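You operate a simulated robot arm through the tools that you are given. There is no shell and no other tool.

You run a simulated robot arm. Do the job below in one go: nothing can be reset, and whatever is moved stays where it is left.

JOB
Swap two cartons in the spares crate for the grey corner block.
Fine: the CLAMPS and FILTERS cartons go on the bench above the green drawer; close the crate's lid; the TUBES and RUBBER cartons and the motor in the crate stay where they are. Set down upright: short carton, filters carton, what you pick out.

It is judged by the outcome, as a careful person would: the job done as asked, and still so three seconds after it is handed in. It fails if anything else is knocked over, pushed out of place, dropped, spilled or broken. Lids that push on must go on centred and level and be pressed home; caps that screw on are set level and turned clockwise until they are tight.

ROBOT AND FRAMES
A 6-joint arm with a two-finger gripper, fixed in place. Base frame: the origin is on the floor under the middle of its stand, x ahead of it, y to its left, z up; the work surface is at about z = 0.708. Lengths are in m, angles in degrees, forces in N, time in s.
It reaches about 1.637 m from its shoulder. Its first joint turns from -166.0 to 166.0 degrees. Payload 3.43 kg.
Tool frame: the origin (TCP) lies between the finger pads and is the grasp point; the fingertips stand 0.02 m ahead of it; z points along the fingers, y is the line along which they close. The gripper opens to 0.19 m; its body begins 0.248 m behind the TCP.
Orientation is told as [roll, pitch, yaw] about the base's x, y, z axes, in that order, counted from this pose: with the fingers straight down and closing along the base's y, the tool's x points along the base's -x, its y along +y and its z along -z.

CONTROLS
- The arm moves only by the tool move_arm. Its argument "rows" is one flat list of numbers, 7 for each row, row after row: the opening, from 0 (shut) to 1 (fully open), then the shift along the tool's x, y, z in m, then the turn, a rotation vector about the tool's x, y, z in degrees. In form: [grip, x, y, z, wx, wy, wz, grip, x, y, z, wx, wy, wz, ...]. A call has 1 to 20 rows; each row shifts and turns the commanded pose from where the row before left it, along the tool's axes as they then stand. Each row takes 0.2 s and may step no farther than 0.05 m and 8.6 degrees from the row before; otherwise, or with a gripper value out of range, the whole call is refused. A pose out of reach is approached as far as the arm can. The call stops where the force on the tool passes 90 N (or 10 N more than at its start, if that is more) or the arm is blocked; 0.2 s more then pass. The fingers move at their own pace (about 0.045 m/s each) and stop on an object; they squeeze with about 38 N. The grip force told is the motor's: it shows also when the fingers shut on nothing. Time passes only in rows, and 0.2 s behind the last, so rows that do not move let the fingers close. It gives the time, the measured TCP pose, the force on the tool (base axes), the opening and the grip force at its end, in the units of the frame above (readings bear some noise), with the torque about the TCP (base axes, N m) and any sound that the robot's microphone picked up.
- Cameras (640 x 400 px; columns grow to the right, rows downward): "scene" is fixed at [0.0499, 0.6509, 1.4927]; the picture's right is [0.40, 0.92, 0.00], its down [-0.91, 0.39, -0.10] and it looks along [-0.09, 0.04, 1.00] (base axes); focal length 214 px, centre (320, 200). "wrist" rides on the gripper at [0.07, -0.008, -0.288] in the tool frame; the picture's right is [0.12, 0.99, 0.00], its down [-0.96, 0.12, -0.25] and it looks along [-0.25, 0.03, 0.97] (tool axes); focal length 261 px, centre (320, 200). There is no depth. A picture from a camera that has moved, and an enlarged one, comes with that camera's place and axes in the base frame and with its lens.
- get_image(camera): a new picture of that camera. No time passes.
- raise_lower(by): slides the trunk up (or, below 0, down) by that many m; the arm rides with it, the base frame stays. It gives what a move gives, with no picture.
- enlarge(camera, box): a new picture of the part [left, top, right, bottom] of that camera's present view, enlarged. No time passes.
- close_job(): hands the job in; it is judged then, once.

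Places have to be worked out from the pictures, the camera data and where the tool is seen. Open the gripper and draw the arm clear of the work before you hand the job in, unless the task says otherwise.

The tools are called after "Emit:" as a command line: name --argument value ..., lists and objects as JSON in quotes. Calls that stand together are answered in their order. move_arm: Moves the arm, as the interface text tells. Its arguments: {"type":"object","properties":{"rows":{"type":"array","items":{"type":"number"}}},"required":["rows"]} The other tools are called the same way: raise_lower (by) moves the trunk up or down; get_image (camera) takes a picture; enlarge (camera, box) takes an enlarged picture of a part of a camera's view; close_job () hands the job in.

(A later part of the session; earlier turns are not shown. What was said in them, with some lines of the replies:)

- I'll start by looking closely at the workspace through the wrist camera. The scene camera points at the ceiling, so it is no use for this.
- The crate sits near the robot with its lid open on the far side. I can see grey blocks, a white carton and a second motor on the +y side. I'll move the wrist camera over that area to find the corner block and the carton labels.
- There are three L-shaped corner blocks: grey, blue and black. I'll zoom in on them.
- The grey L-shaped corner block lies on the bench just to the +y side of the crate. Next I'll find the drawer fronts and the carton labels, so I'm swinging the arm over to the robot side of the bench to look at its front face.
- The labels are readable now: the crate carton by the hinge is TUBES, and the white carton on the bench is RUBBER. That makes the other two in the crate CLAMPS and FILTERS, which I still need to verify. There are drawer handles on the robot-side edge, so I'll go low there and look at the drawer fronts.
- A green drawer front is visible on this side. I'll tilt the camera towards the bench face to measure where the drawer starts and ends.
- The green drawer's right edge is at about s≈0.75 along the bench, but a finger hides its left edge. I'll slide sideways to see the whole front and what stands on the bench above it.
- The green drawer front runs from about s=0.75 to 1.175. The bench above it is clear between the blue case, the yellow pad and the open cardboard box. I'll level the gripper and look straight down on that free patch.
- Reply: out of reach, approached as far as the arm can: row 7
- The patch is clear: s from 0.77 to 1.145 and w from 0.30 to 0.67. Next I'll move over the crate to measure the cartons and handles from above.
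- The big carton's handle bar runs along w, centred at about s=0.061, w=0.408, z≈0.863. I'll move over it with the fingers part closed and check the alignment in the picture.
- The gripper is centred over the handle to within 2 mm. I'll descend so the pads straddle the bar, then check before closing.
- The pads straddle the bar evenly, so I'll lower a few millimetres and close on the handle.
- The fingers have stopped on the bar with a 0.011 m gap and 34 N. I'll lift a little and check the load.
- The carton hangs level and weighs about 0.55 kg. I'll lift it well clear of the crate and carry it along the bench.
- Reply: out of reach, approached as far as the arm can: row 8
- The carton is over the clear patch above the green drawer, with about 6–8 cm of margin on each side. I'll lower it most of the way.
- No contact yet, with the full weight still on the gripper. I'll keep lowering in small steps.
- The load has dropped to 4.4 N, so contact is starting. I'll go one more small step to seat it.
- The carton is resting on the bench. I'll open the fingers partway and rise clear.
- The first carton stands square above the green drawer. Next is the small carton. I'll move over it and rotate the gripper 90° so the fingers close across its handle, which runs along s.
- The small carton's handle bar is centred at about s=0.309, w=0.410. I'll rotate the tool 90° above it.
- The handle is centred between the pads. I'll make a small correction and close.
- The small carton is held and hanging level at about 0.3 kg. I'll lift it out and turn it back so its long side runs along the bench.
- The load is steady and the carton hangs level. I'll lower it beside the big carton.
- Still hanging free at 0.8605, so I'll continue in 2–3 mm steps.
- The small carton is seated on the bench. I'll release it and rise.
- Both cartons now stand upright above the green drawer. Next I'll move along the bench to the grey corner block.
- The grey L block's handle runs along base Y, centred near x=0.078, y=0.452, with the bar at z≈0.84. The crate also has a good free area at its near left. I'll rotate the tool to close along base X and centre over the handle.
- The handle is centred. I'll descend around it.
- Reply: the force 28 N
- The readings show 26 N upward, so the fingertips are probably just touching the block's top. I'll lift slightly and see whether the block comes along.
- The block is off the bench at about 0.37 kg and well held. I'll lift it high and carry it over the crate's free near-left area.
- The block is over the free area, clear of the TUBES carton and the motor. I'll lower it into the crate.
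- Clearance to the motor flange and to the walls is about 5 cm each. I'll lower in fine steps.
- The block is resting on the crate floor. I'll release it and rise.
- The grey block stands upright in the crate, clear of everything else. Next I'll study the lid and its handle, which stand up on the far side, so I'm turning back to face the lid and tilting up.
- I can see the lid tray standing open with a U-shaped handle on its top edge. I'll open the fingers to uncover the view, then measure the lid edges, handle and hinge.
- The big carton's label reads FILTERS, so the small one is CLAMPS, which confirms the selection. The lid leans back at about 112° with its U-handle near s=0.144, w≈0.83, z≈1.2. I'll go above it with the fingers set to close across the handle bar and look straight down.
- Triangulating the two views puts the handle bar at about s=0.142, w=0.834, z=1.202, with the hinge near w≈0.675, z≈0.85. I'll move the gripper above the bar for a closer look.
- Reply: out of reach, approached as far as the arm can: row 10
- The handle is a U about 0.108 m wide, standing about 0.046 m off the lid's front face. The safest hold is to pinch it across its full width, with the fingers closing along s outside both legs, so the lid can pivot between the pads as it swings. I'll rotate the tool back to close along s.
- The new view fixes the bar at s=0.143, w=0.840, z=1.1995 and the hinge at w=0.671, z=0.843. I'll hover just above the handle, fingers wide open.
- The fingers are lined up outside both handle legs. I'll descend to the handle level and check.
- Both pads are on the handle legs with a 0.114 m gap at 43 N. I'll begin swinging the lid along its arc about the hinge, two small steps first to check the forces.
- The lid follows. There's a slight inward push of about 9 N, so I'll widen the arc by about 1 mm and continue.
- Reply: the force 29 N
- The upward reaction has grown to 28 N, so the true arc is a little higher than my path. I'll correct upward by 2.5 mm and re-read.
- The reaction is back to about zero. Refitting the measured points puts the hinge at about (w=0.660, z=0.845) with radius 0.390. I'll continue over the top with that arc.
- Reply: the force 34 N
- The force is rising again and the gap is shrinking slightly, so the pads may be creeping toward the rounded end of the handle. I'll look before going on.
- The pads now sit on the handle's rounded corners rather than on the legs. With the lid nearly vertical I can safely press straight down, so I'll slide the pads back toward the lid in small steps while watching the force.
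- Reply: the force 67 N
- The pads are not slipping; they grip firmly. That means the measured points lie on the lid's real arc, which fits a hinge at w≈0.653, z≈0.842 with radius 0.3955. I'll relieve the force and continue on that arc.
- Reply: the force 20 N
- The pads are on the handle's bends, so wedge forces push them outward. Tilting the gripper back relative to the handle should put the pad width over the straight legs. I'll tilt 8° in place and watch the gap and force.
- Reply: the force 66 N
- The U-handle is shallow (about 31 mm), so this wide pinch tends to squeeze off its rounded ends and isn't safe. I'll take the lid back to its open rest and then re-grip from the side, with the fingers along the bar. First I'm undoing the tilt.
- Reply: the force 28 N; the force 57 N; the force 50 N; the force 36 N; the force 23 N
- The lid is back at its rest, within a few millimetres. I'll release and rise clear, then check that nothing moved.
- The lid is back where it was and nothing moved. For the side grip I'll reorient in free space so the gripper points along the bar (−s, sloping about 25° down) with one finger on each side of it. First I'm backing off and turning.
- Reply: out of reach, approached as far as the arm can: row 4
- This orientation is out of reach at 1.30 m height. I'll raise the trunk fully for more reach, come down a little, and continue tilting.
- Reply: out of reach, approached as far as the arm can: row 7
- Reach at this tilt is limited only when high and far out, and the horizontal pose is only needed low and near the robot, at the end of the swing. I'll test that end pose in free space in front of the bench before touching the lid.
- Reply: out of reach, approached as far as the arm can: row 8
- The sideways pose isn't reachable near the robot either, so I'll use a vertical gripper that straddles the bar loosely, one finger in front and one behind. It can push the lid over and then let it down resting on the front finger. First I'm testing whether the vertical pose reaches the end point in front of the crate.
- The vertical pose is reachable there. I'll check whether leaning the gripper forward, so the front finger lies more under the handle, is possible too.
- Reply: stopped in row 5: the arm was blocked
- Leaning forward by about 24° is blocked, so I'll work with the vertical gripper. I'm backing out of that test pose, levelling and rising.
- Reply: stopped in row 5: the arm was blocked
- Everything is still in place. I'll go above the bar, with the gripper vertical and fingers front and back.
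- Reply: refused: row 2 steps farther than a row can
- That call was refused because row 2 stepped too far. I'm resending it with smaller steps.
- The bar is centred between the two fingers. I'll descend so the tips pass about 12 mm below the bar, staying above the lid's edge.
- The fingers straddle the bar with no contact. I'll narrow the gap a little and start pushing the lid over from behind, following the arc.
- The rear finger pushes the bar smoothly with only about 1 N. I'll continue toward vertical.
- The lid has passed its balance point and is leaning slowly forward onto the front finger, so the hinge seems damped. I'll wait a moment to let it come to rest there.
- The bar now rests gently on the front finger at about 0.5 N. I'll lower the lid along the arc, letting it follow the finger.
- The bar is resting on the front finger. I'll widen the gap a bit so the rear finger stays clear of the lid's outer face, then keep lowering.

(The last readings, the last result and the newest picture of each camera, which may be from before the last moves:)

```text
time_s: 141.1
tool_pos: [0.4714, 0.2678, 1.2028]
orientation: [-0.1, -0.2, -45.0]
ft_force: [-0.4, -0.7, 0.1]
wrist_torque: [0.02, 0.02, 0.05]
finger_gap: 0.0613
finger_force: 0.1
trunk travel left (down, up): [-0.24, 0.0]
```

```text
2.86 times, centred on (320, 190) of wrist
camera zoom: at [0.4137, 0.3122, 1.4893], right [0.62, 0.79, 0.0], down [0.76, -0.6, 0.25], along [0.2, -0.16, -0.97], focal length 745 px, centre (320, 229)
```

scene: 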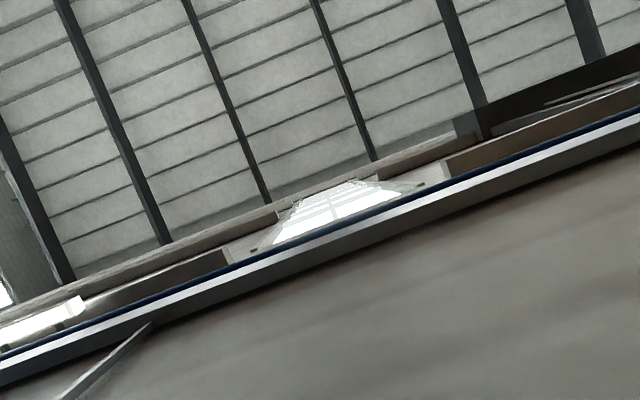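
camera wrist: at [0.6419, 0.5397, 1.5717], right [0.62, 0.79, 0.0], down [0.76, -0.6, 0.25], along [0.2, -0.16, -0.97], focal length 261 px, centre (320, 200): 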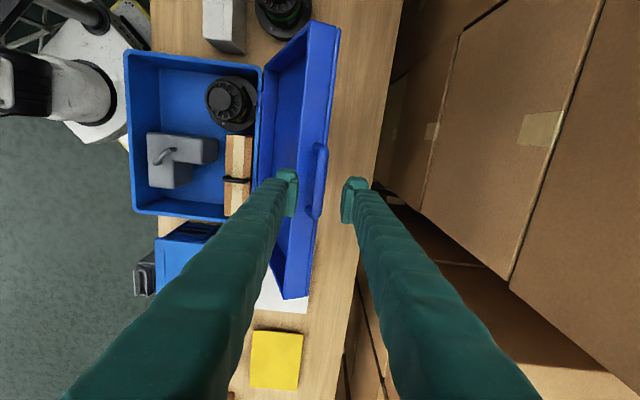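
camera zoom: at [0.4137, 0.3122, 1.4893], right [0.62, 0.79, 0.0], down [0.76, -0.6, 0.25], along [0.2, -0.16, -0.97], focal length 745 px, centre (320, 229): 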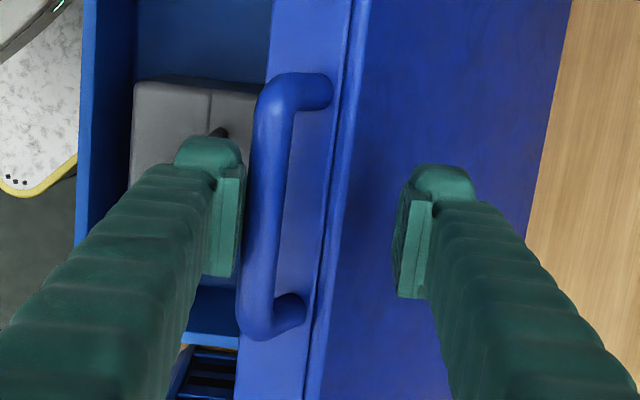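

Emit:
move_arm --rows '[0.32, 0, -0.0148, 0.008, 0, 0, 0, 0.32, 0, -0.0148, 0.008, 0, 0, 0, 0.32, 0, -0.0144, 0.0095, 0, 0, 0, 0.32, 0, -0.0144, 0.0095, 0, 0, 0, 0.32, 0, 0, 0, 0, 0, 0]'

Emit:
enlarge --camera "wrist" --box '[240, 120, 400, 260]'

```text
time_s: 142.3
tool_pos: [0.4308, 0.2276, 1.1688]
orientation: [0.0, -0.1, -45.0]
ft_force: [-1.6, -2.0, 0.4]
wrist_torque: [-0.05, 0.06, 0.02]
finger_gap: 0.0623
finger_force: 1.3
trunk travel left (down, up): [-0.24, 0.0]
```

```text
2.86 times, centred on (320, 190) of wrist
camera zoom: at [0.3731, 0.2713, 1.4553], right [0.62, 0.79, 0.0], down [0.76, -0.6, 0.25], along [0.2, -0.15, -0.97], focal length 745 px, centre (320, 229)
```

zoom: 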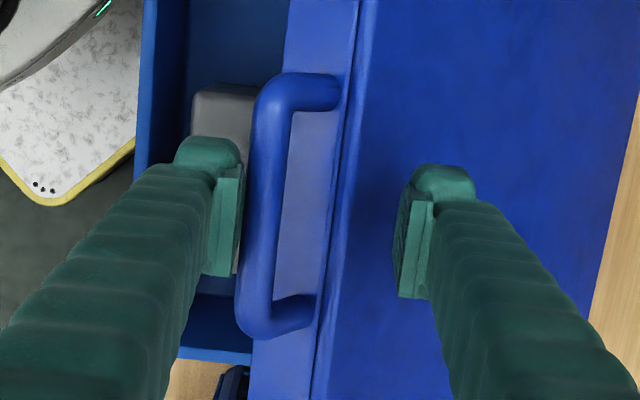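

Emit:
move_arm --rows '[0.32, 0, -0.0141, 0.0124, 0, 0, 0, 0.32, 0, -0.0141, 0.0124, 0, 0, 0, 0.32, 0, -0.0127, 0.0115, 0, 0, 0, 0.32, 0, -0.0127, 0.0115, 0, 0, 0, 0.32, 0, 0, 0, 0, 0, 0]'

Emit:
enlarge --camera "wrist" --box '[240, 120, 400, 260]'

```text
time_s: 143.5
tool_pos: [0.3903, 0.1887, 1.1202]
orientation: [0.0, -0.1, -45.0]
ft_force: [-4.1, -2.5, 1.1]
wrist_torque: [-0.02, 0.1, -0.03]
finger_gap: 0.063
finger_force: 2.0
trunk travel left (down, up): [-0.24, 0.0]
```

```text
2.86 times, centred on (320, 190) of wrist
camera zoom: at [0.3346, 0.2325, 1.4069], right [0.62, 0.79, 0.0], down [0.76, -0.6, 0.25], along [0.2, -0.16, -0.97], focal length 745 px, centre (320, 229)
```

zoom: 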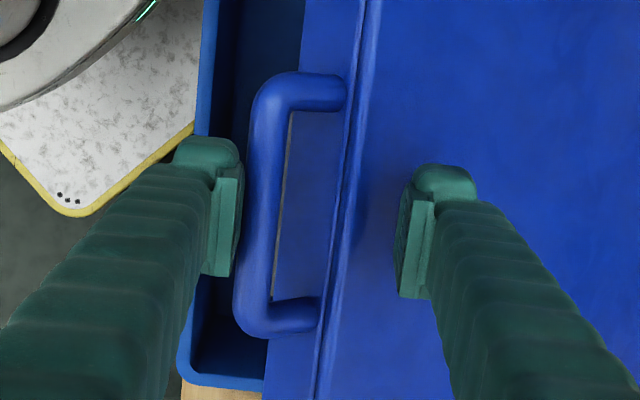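

Emit:
move_arm --rows '[0.53, 0, 0.0085, 0.002, 0, 0, 0, 0.53, 0, 0.0095, 0.002, 0, 0, 0, 0.53, 0, -0.01, 0.012, 0, 0, 0, 0.53, 0, -0.01, 0.012, 0, 0, 0, 0.53, 0, -0.0104, 0.0137, 0, 0, 0, 0.53, 0, -0.0104, 0.0137, 0, 0, 0, 0.53, 0, 0, 0, 0, 0, 0]'

Emit:
enlarge --camera "wrist" --box '[220, 120, 420, 260]'

```text
time_s: 145.1
tool_pos: [0.3757, 0.1736, 1.0645]
orientation: [-0.1, -0.2, -45.0]
ft_force: [-0.2, -0.1, 0.6]
wrist_torque: [0.0, -0.01, -0.02]
finger_gap: 0.1007
finger_force: 0.1
trunk travel left (down, up): [-0.24, 0.0]
```

```text
2.86 times, centred on (320, 190) of wrist
camera zoom: at [0.3196, 0.218, 1.3503], right [0.62, 0.79, 0.0], down [0.76, -0.6, 0.25], along [0.2, -0.16, -0.97], focal length 745 px, centre (320, 229)
```

zoom: 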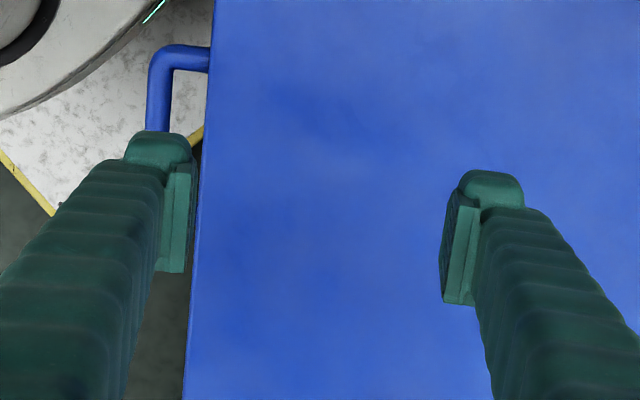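

The bar has slipped below the front fingertip. I'll look at the whole scene to see where the lid is now.

Emit:
get_image --camera "wrist"

```text
taken
camera wrist: at [0.3196, 0.218, 1.3503], right [0.62, 0.79, 0.0], down [0.76, -0.6, 0.25], along [0.2, -0.16, -0.97], focal length 261 px, centre (320, 200)
```

wrist: 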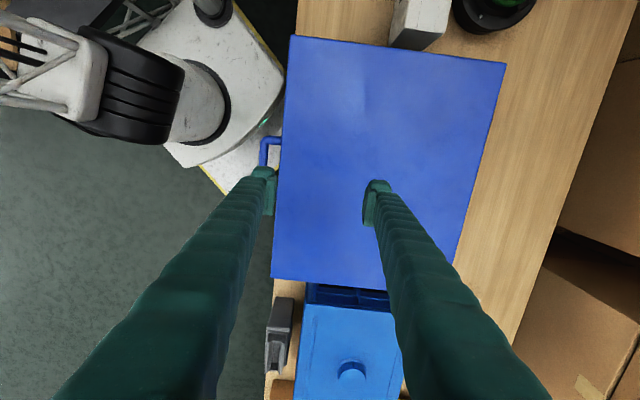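

The lid has swung down and appears fully closed: its front and back edges both measure about z≈0.888. The sensor reads no load and no sound was reported. I'll rise clear and look from several angles to confirm that it's level and nothing moved.

Emit:
move_arm --rows '[0.53, 0, 0, -0.045, 0, 0, 0, 0.53, 0, 0, -0.045, 0, 0, 0, 0.53, 0, 0, -0.045, 0, 0, 0, 0.53, 0, 0, -0.045, 0, 0, 0, 0.53, 0, 0, -0.02, 0, 0, -7.5, 0.53, 0, 0, 0, 0, 0, -7.5, 0.53, 0, 0, 0, 0, 0, -7.5, 0.53, 0, 0, 0, 0, 0, -7.5, 0.53, 0, 0, 0, 0, 0, -7.5, 0.53, 0, 0, 0, 0, 0, -7.5, 0.53, 0, 0, 0, 0, 0, -7.5, 0.53, 0, 0, 0, 0, 0, -7.5, 0.53, 0, 0, 0, 0, 0, -7.5, 0.53, 0, 0, 0, 0, 0, -7.5, 0.53, 0, 0, 0, 0, 0, -7.5, 0.53, 0, 0, 0, 0, 0, -7.5]'

Emit:
get_image --camera "wrist"

```text
time_s: 148.5
tool_pos: [0.3747, 0.1726, 1.2643]
orientation: [-0.2, -0.1, 45.1]
ft_force: [0.7, -0.6, 0.4]
wrist_torque: [0.01, 0.01, 0.01]
finger_gap: 0.1006
finger_force: 0.1
trunk travel left (down, up): [-0.24, 0.0]
```

```text
taken
camera wrist: at [0.3306, 0.1173, 1.5518], right [-0.79, 0.62, 0.0], down [0.6, 0.76, 0.25], along [0.15, 0.19, -0.97], focal length 261 px, centre (320, 200)
```

wrist: 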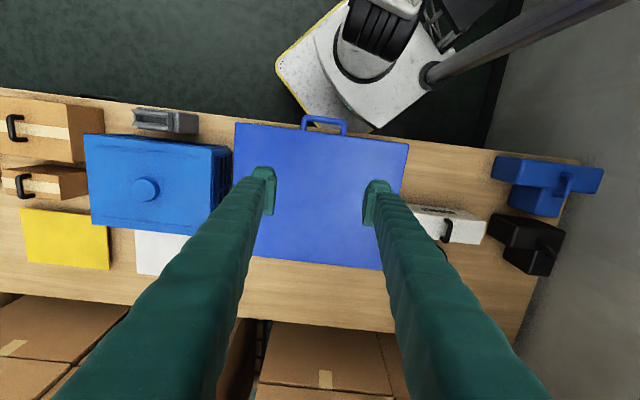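

Emit:
move_arm --rows '[0.53, 0.037, -0.0277, 0, 0, 0, 0, 0.53, 0.037, -0.0277, 0, 0, 0, 0, 0.53, 0.037, -0.0277, 0, 0, 0, 0, 0.53, 0.037, -0.0277, 0, 0, 0, 0, 0.53, 0.037, -0.0277, 0, 0, 0, 0, 0.53, 0.037, -0.0277, 0, 0, 0, 0, 0.53, 0.037, -0.0277, 0, 0, 0, 0, 0.53, 0.037, -0.0277, 0, 0, 0, 0, 0.53, 0.037, -0.0277, 0, 0, 0, 0, 0.53, 0.037, -0.0277, 0, 0, 0, 0, 0.53, 0.037, -0.0277, 0, 0, 0, 0, 0.53, 0.037, -0.0277, 0, 0, 0, 0, 0.53, 0.037, -0.0277, 0, 0, 0, 0, 0.53, 0, 0, 0.045, 0, 0, 0, 0.53, 0, 0, 0.045, 0, 0, 0, 0.53, 0, 0, 0, 0, -8, 0, 0.53, 0, 0, 0, 0, -8, 0, 0.53, 0, 0, 0, 0, -8, 0, 0.53, 0, 0, 0, 0, -8, 0]'

Emit:
get_image --camera "wrist"

```text
time_s: 152.5
tool_pos: [0.2909, -0.4211, 1.1751]
orientation: [-0.2, -32.1, 45.2]
ft_force: [0.4, 1.2, 0.3]
wrist_torque: [-0.18, 0.11, -0.03]
finger_gap: 0.1006
finger_force: 0.0
trunk travel left (down, up): [-0.24, 0.0]
```

```text
taken
camera wrist: at [0.1456, -0.5773, 1.3809], right [-0.77, 0.63, -0.07], down [0.4, 0.57, 0.72], along [0.49, 0.53, -0.69], focal length 261 px, centre (320, 200)
```

wrist: 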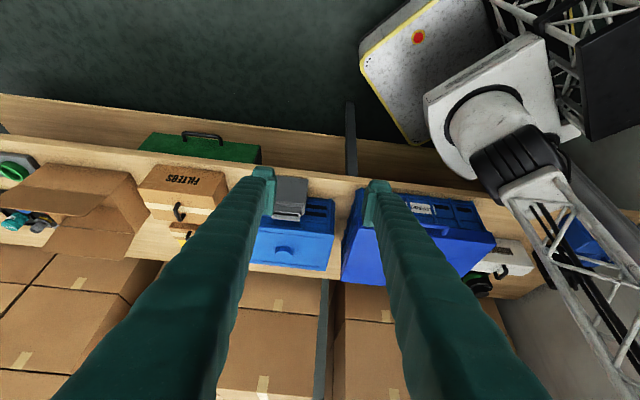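

Emit:
enlarge --camera "wrist" --box '[340, 170, 510, 300]'

Emit:
enlarge --camera "wrist" --box '[110, 110, 280, 260]'

```text
3.08 times, centred on (425, 235) of wrist
camera zoom: at [0.1456, -0.5773, 1.3809], right [-0.77, 0.63, -0.07], down [0.4, 0.57, 0.72], along [0.49, 0.53, -0.69], focal length 802 px, centre (-3, 92)
```

zoom: 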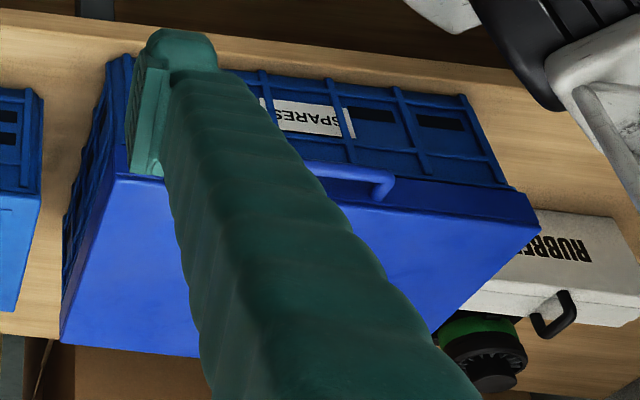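

```text
2.67 times, centred on (195, 185) of wrist
camera zoom: at [0.1456, -0.5773, 1.3809], right [-0.77, 0.63, -0.07], down [0.4, 0.57, 0.72], along [0.49, 0.53, -0.69], focal length 695 px, centre (653, 240)
```

zoom: 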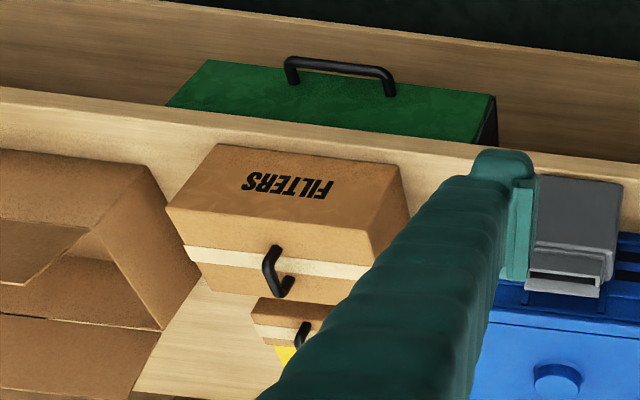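

The crate's lid looks fully seated, and FILTERS stands above the green drawer. I'll close the fingers to clear the view of the lid seam and the small carton.

Emit:
move_arm --rows '[0, 0, 0, 0, 0, 0, 0, 0, 0, 0, 0, 0, 0, 0, 0, 0, 0, 0, 0, 0, 0, 0, 0, 0, 0, 0, 0, 0, 0, 0, 0, 0, 0, 0, 0, 0, 0, 0, 0, 0, 0, 0]'

Emit:
enlarge --camera "wrist" --box '[340, 170, 510, 300]'

Emit:
enlarge --camera "wrist" --box '[110, 110, 280, 260]'

```text
time_s: 153.9
tool_pos: [0.2909, -0.4219, 1.1743]
orientation: [-0.2, -32.0, 45.2]
ft_force: [0.5, -0.3, -0.2]
wrist_torque: [0.01, -0.03, 0.03]
finger_gap: 0.0
finger_force: 21.0
trunk travel left (down, up): [-0.24, 0.0]
```

```text
3.08 times, centred on (425, 235) of wrist
camera zoom: at [0.1457, -0.5776, 1.3809], right [-0.77, 0.63, -0.07], down [0.4, 0.57, 0.72], along [0.49, 0.53, -0.69], focal length 802 px, centre (-3, 92)
```

zoom: 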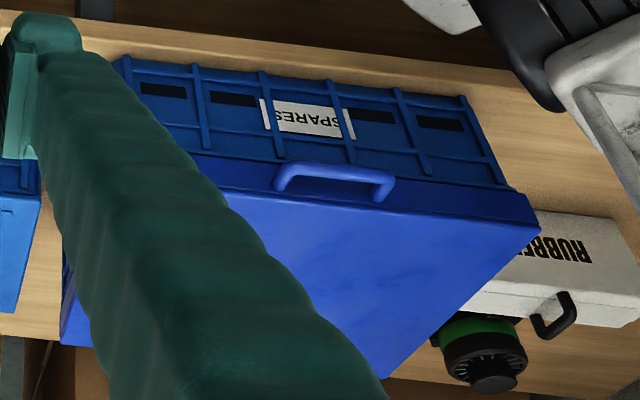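

```text
2.67 times, centred on (195, 185) of wrist
camera zoom: at [0.1457, -0.5776, 1.3809], right [-0.77, 0.63, -0.07], down [0.4, 0.57, 0.72], along [0.49, 0.53, -0.69], focal length 695 px, centre (653, 240)
```

zoom: 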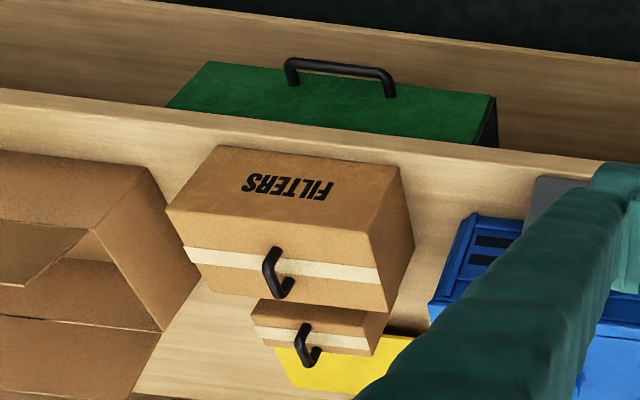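

The lid lies flush on the crate all round, and FILTERS and CLAMPS stand upright on the bench above the green drawer. RUBBER, the motors and the other items are undisturbed. I'll open the gripper, level it and draw the arm clear in front of the bench.

Emit:
move_arm --rows '[1, 0, 0, 0, 0, 8, 0, 1, 0, 0, 0, 0, 8, 0, 1, 0, 0, 0, 0, 8, 0, 1, 0, 0, 0, 0, 8, 0, 1, 0, -0.03, -0.02, 0, 0, 0, 1, 0, -0.03, -0.02, 0, 0, 0, 1, 0, -0.03, -0.02, 0, 0, 0, 1, 0, -0.03, 0, 0, 0, 0, 1, 0, 0, 0, 0, 0, 0, 1, 0, 0, 0, 0, 0, 0]'

Emit:
raise_lower --by -0.045

Emit:
get_image --camera "wrist"

```text
time_s: 156.1
tool_pos: [0.3748, -0.5085, 1.2359]
orientation: [-0.1, 0.0, 45.0]
ft_force: [0.2, -0.8, 0.7]
wrist_torque: [0.01, 0.01, 0.02]
finger_gap: 0.1903
finger_force: 0.1
trunk travel left (down, up): [-0.24, 0.0]
```

```text
time_s: 156.9
tool_pos: [0.3761, -0.5084, 1.1908]
orientation: [-0.1, 0.0, 45.0]
ft_force: [0.0, -0.1, 0.2]
wrist_torque: [-0.03, 0.03, 0.02]
finger_gap: 0.19
finger_force: 0.2
trunk travel left (down, up): [-0.195, 0.045]
```

```text
taken
camera wrist: at [0.3301, -0.5632, 1.4784], right [-0.79, 0.62, 0.0], down [0.6, 0.76, 0.25], along [0.15, 0.19, -0.97], focal length 261 px, centre (320, 200)
```

wrist: 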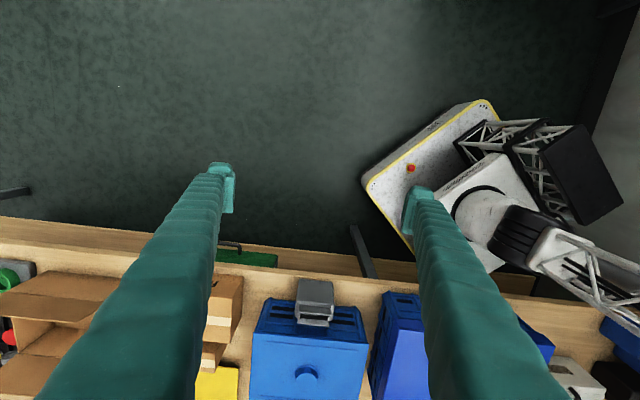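

The arm is clear, the gripper is open and the trunk is back at its starting height. The lid is closed, the grey block is in the crate, and both cartons are upright above the green drawer, so I'm handing the job in.

Emit:
close_job

```text
The job is handed in.
```

The swap is done and handed in. The CLAMPS and FILTERS cartons are out on the bench, the grey corner block is in the crate, and the lid is shut.

- **Cartons:** FILTERS and CLAMPS (the short one) stand upright on the bench above the green drawer. I read the FILTERS label directly. I took the small carton to be CLAMPS because the other two labels I read were TUBES and RUBBER.
- **Grey corner block:** it stands upright on the crate floor, about 5 cm clear of the motor and the crate walls.
- **Lid:** it looks level and flush on the crate in the pictures. I did not press on it afterwards.
- **What stayed put:** TUBES and the motor were still in place in the last picture taken before the lid came down. RUBBER was outside the crate on the bench from the start, and I left it there.

**Lid closing:** my first grip on the lid handle slid towards its rounded ends, so I put the lid back open and started again. On the second try I lowered it on a finger. At about 35–40° from closed the handle slipped off and the lid swung shut by itself. No sound or force was reported, and the crate was in the same position afterwards. I could not see inside once it was closed.
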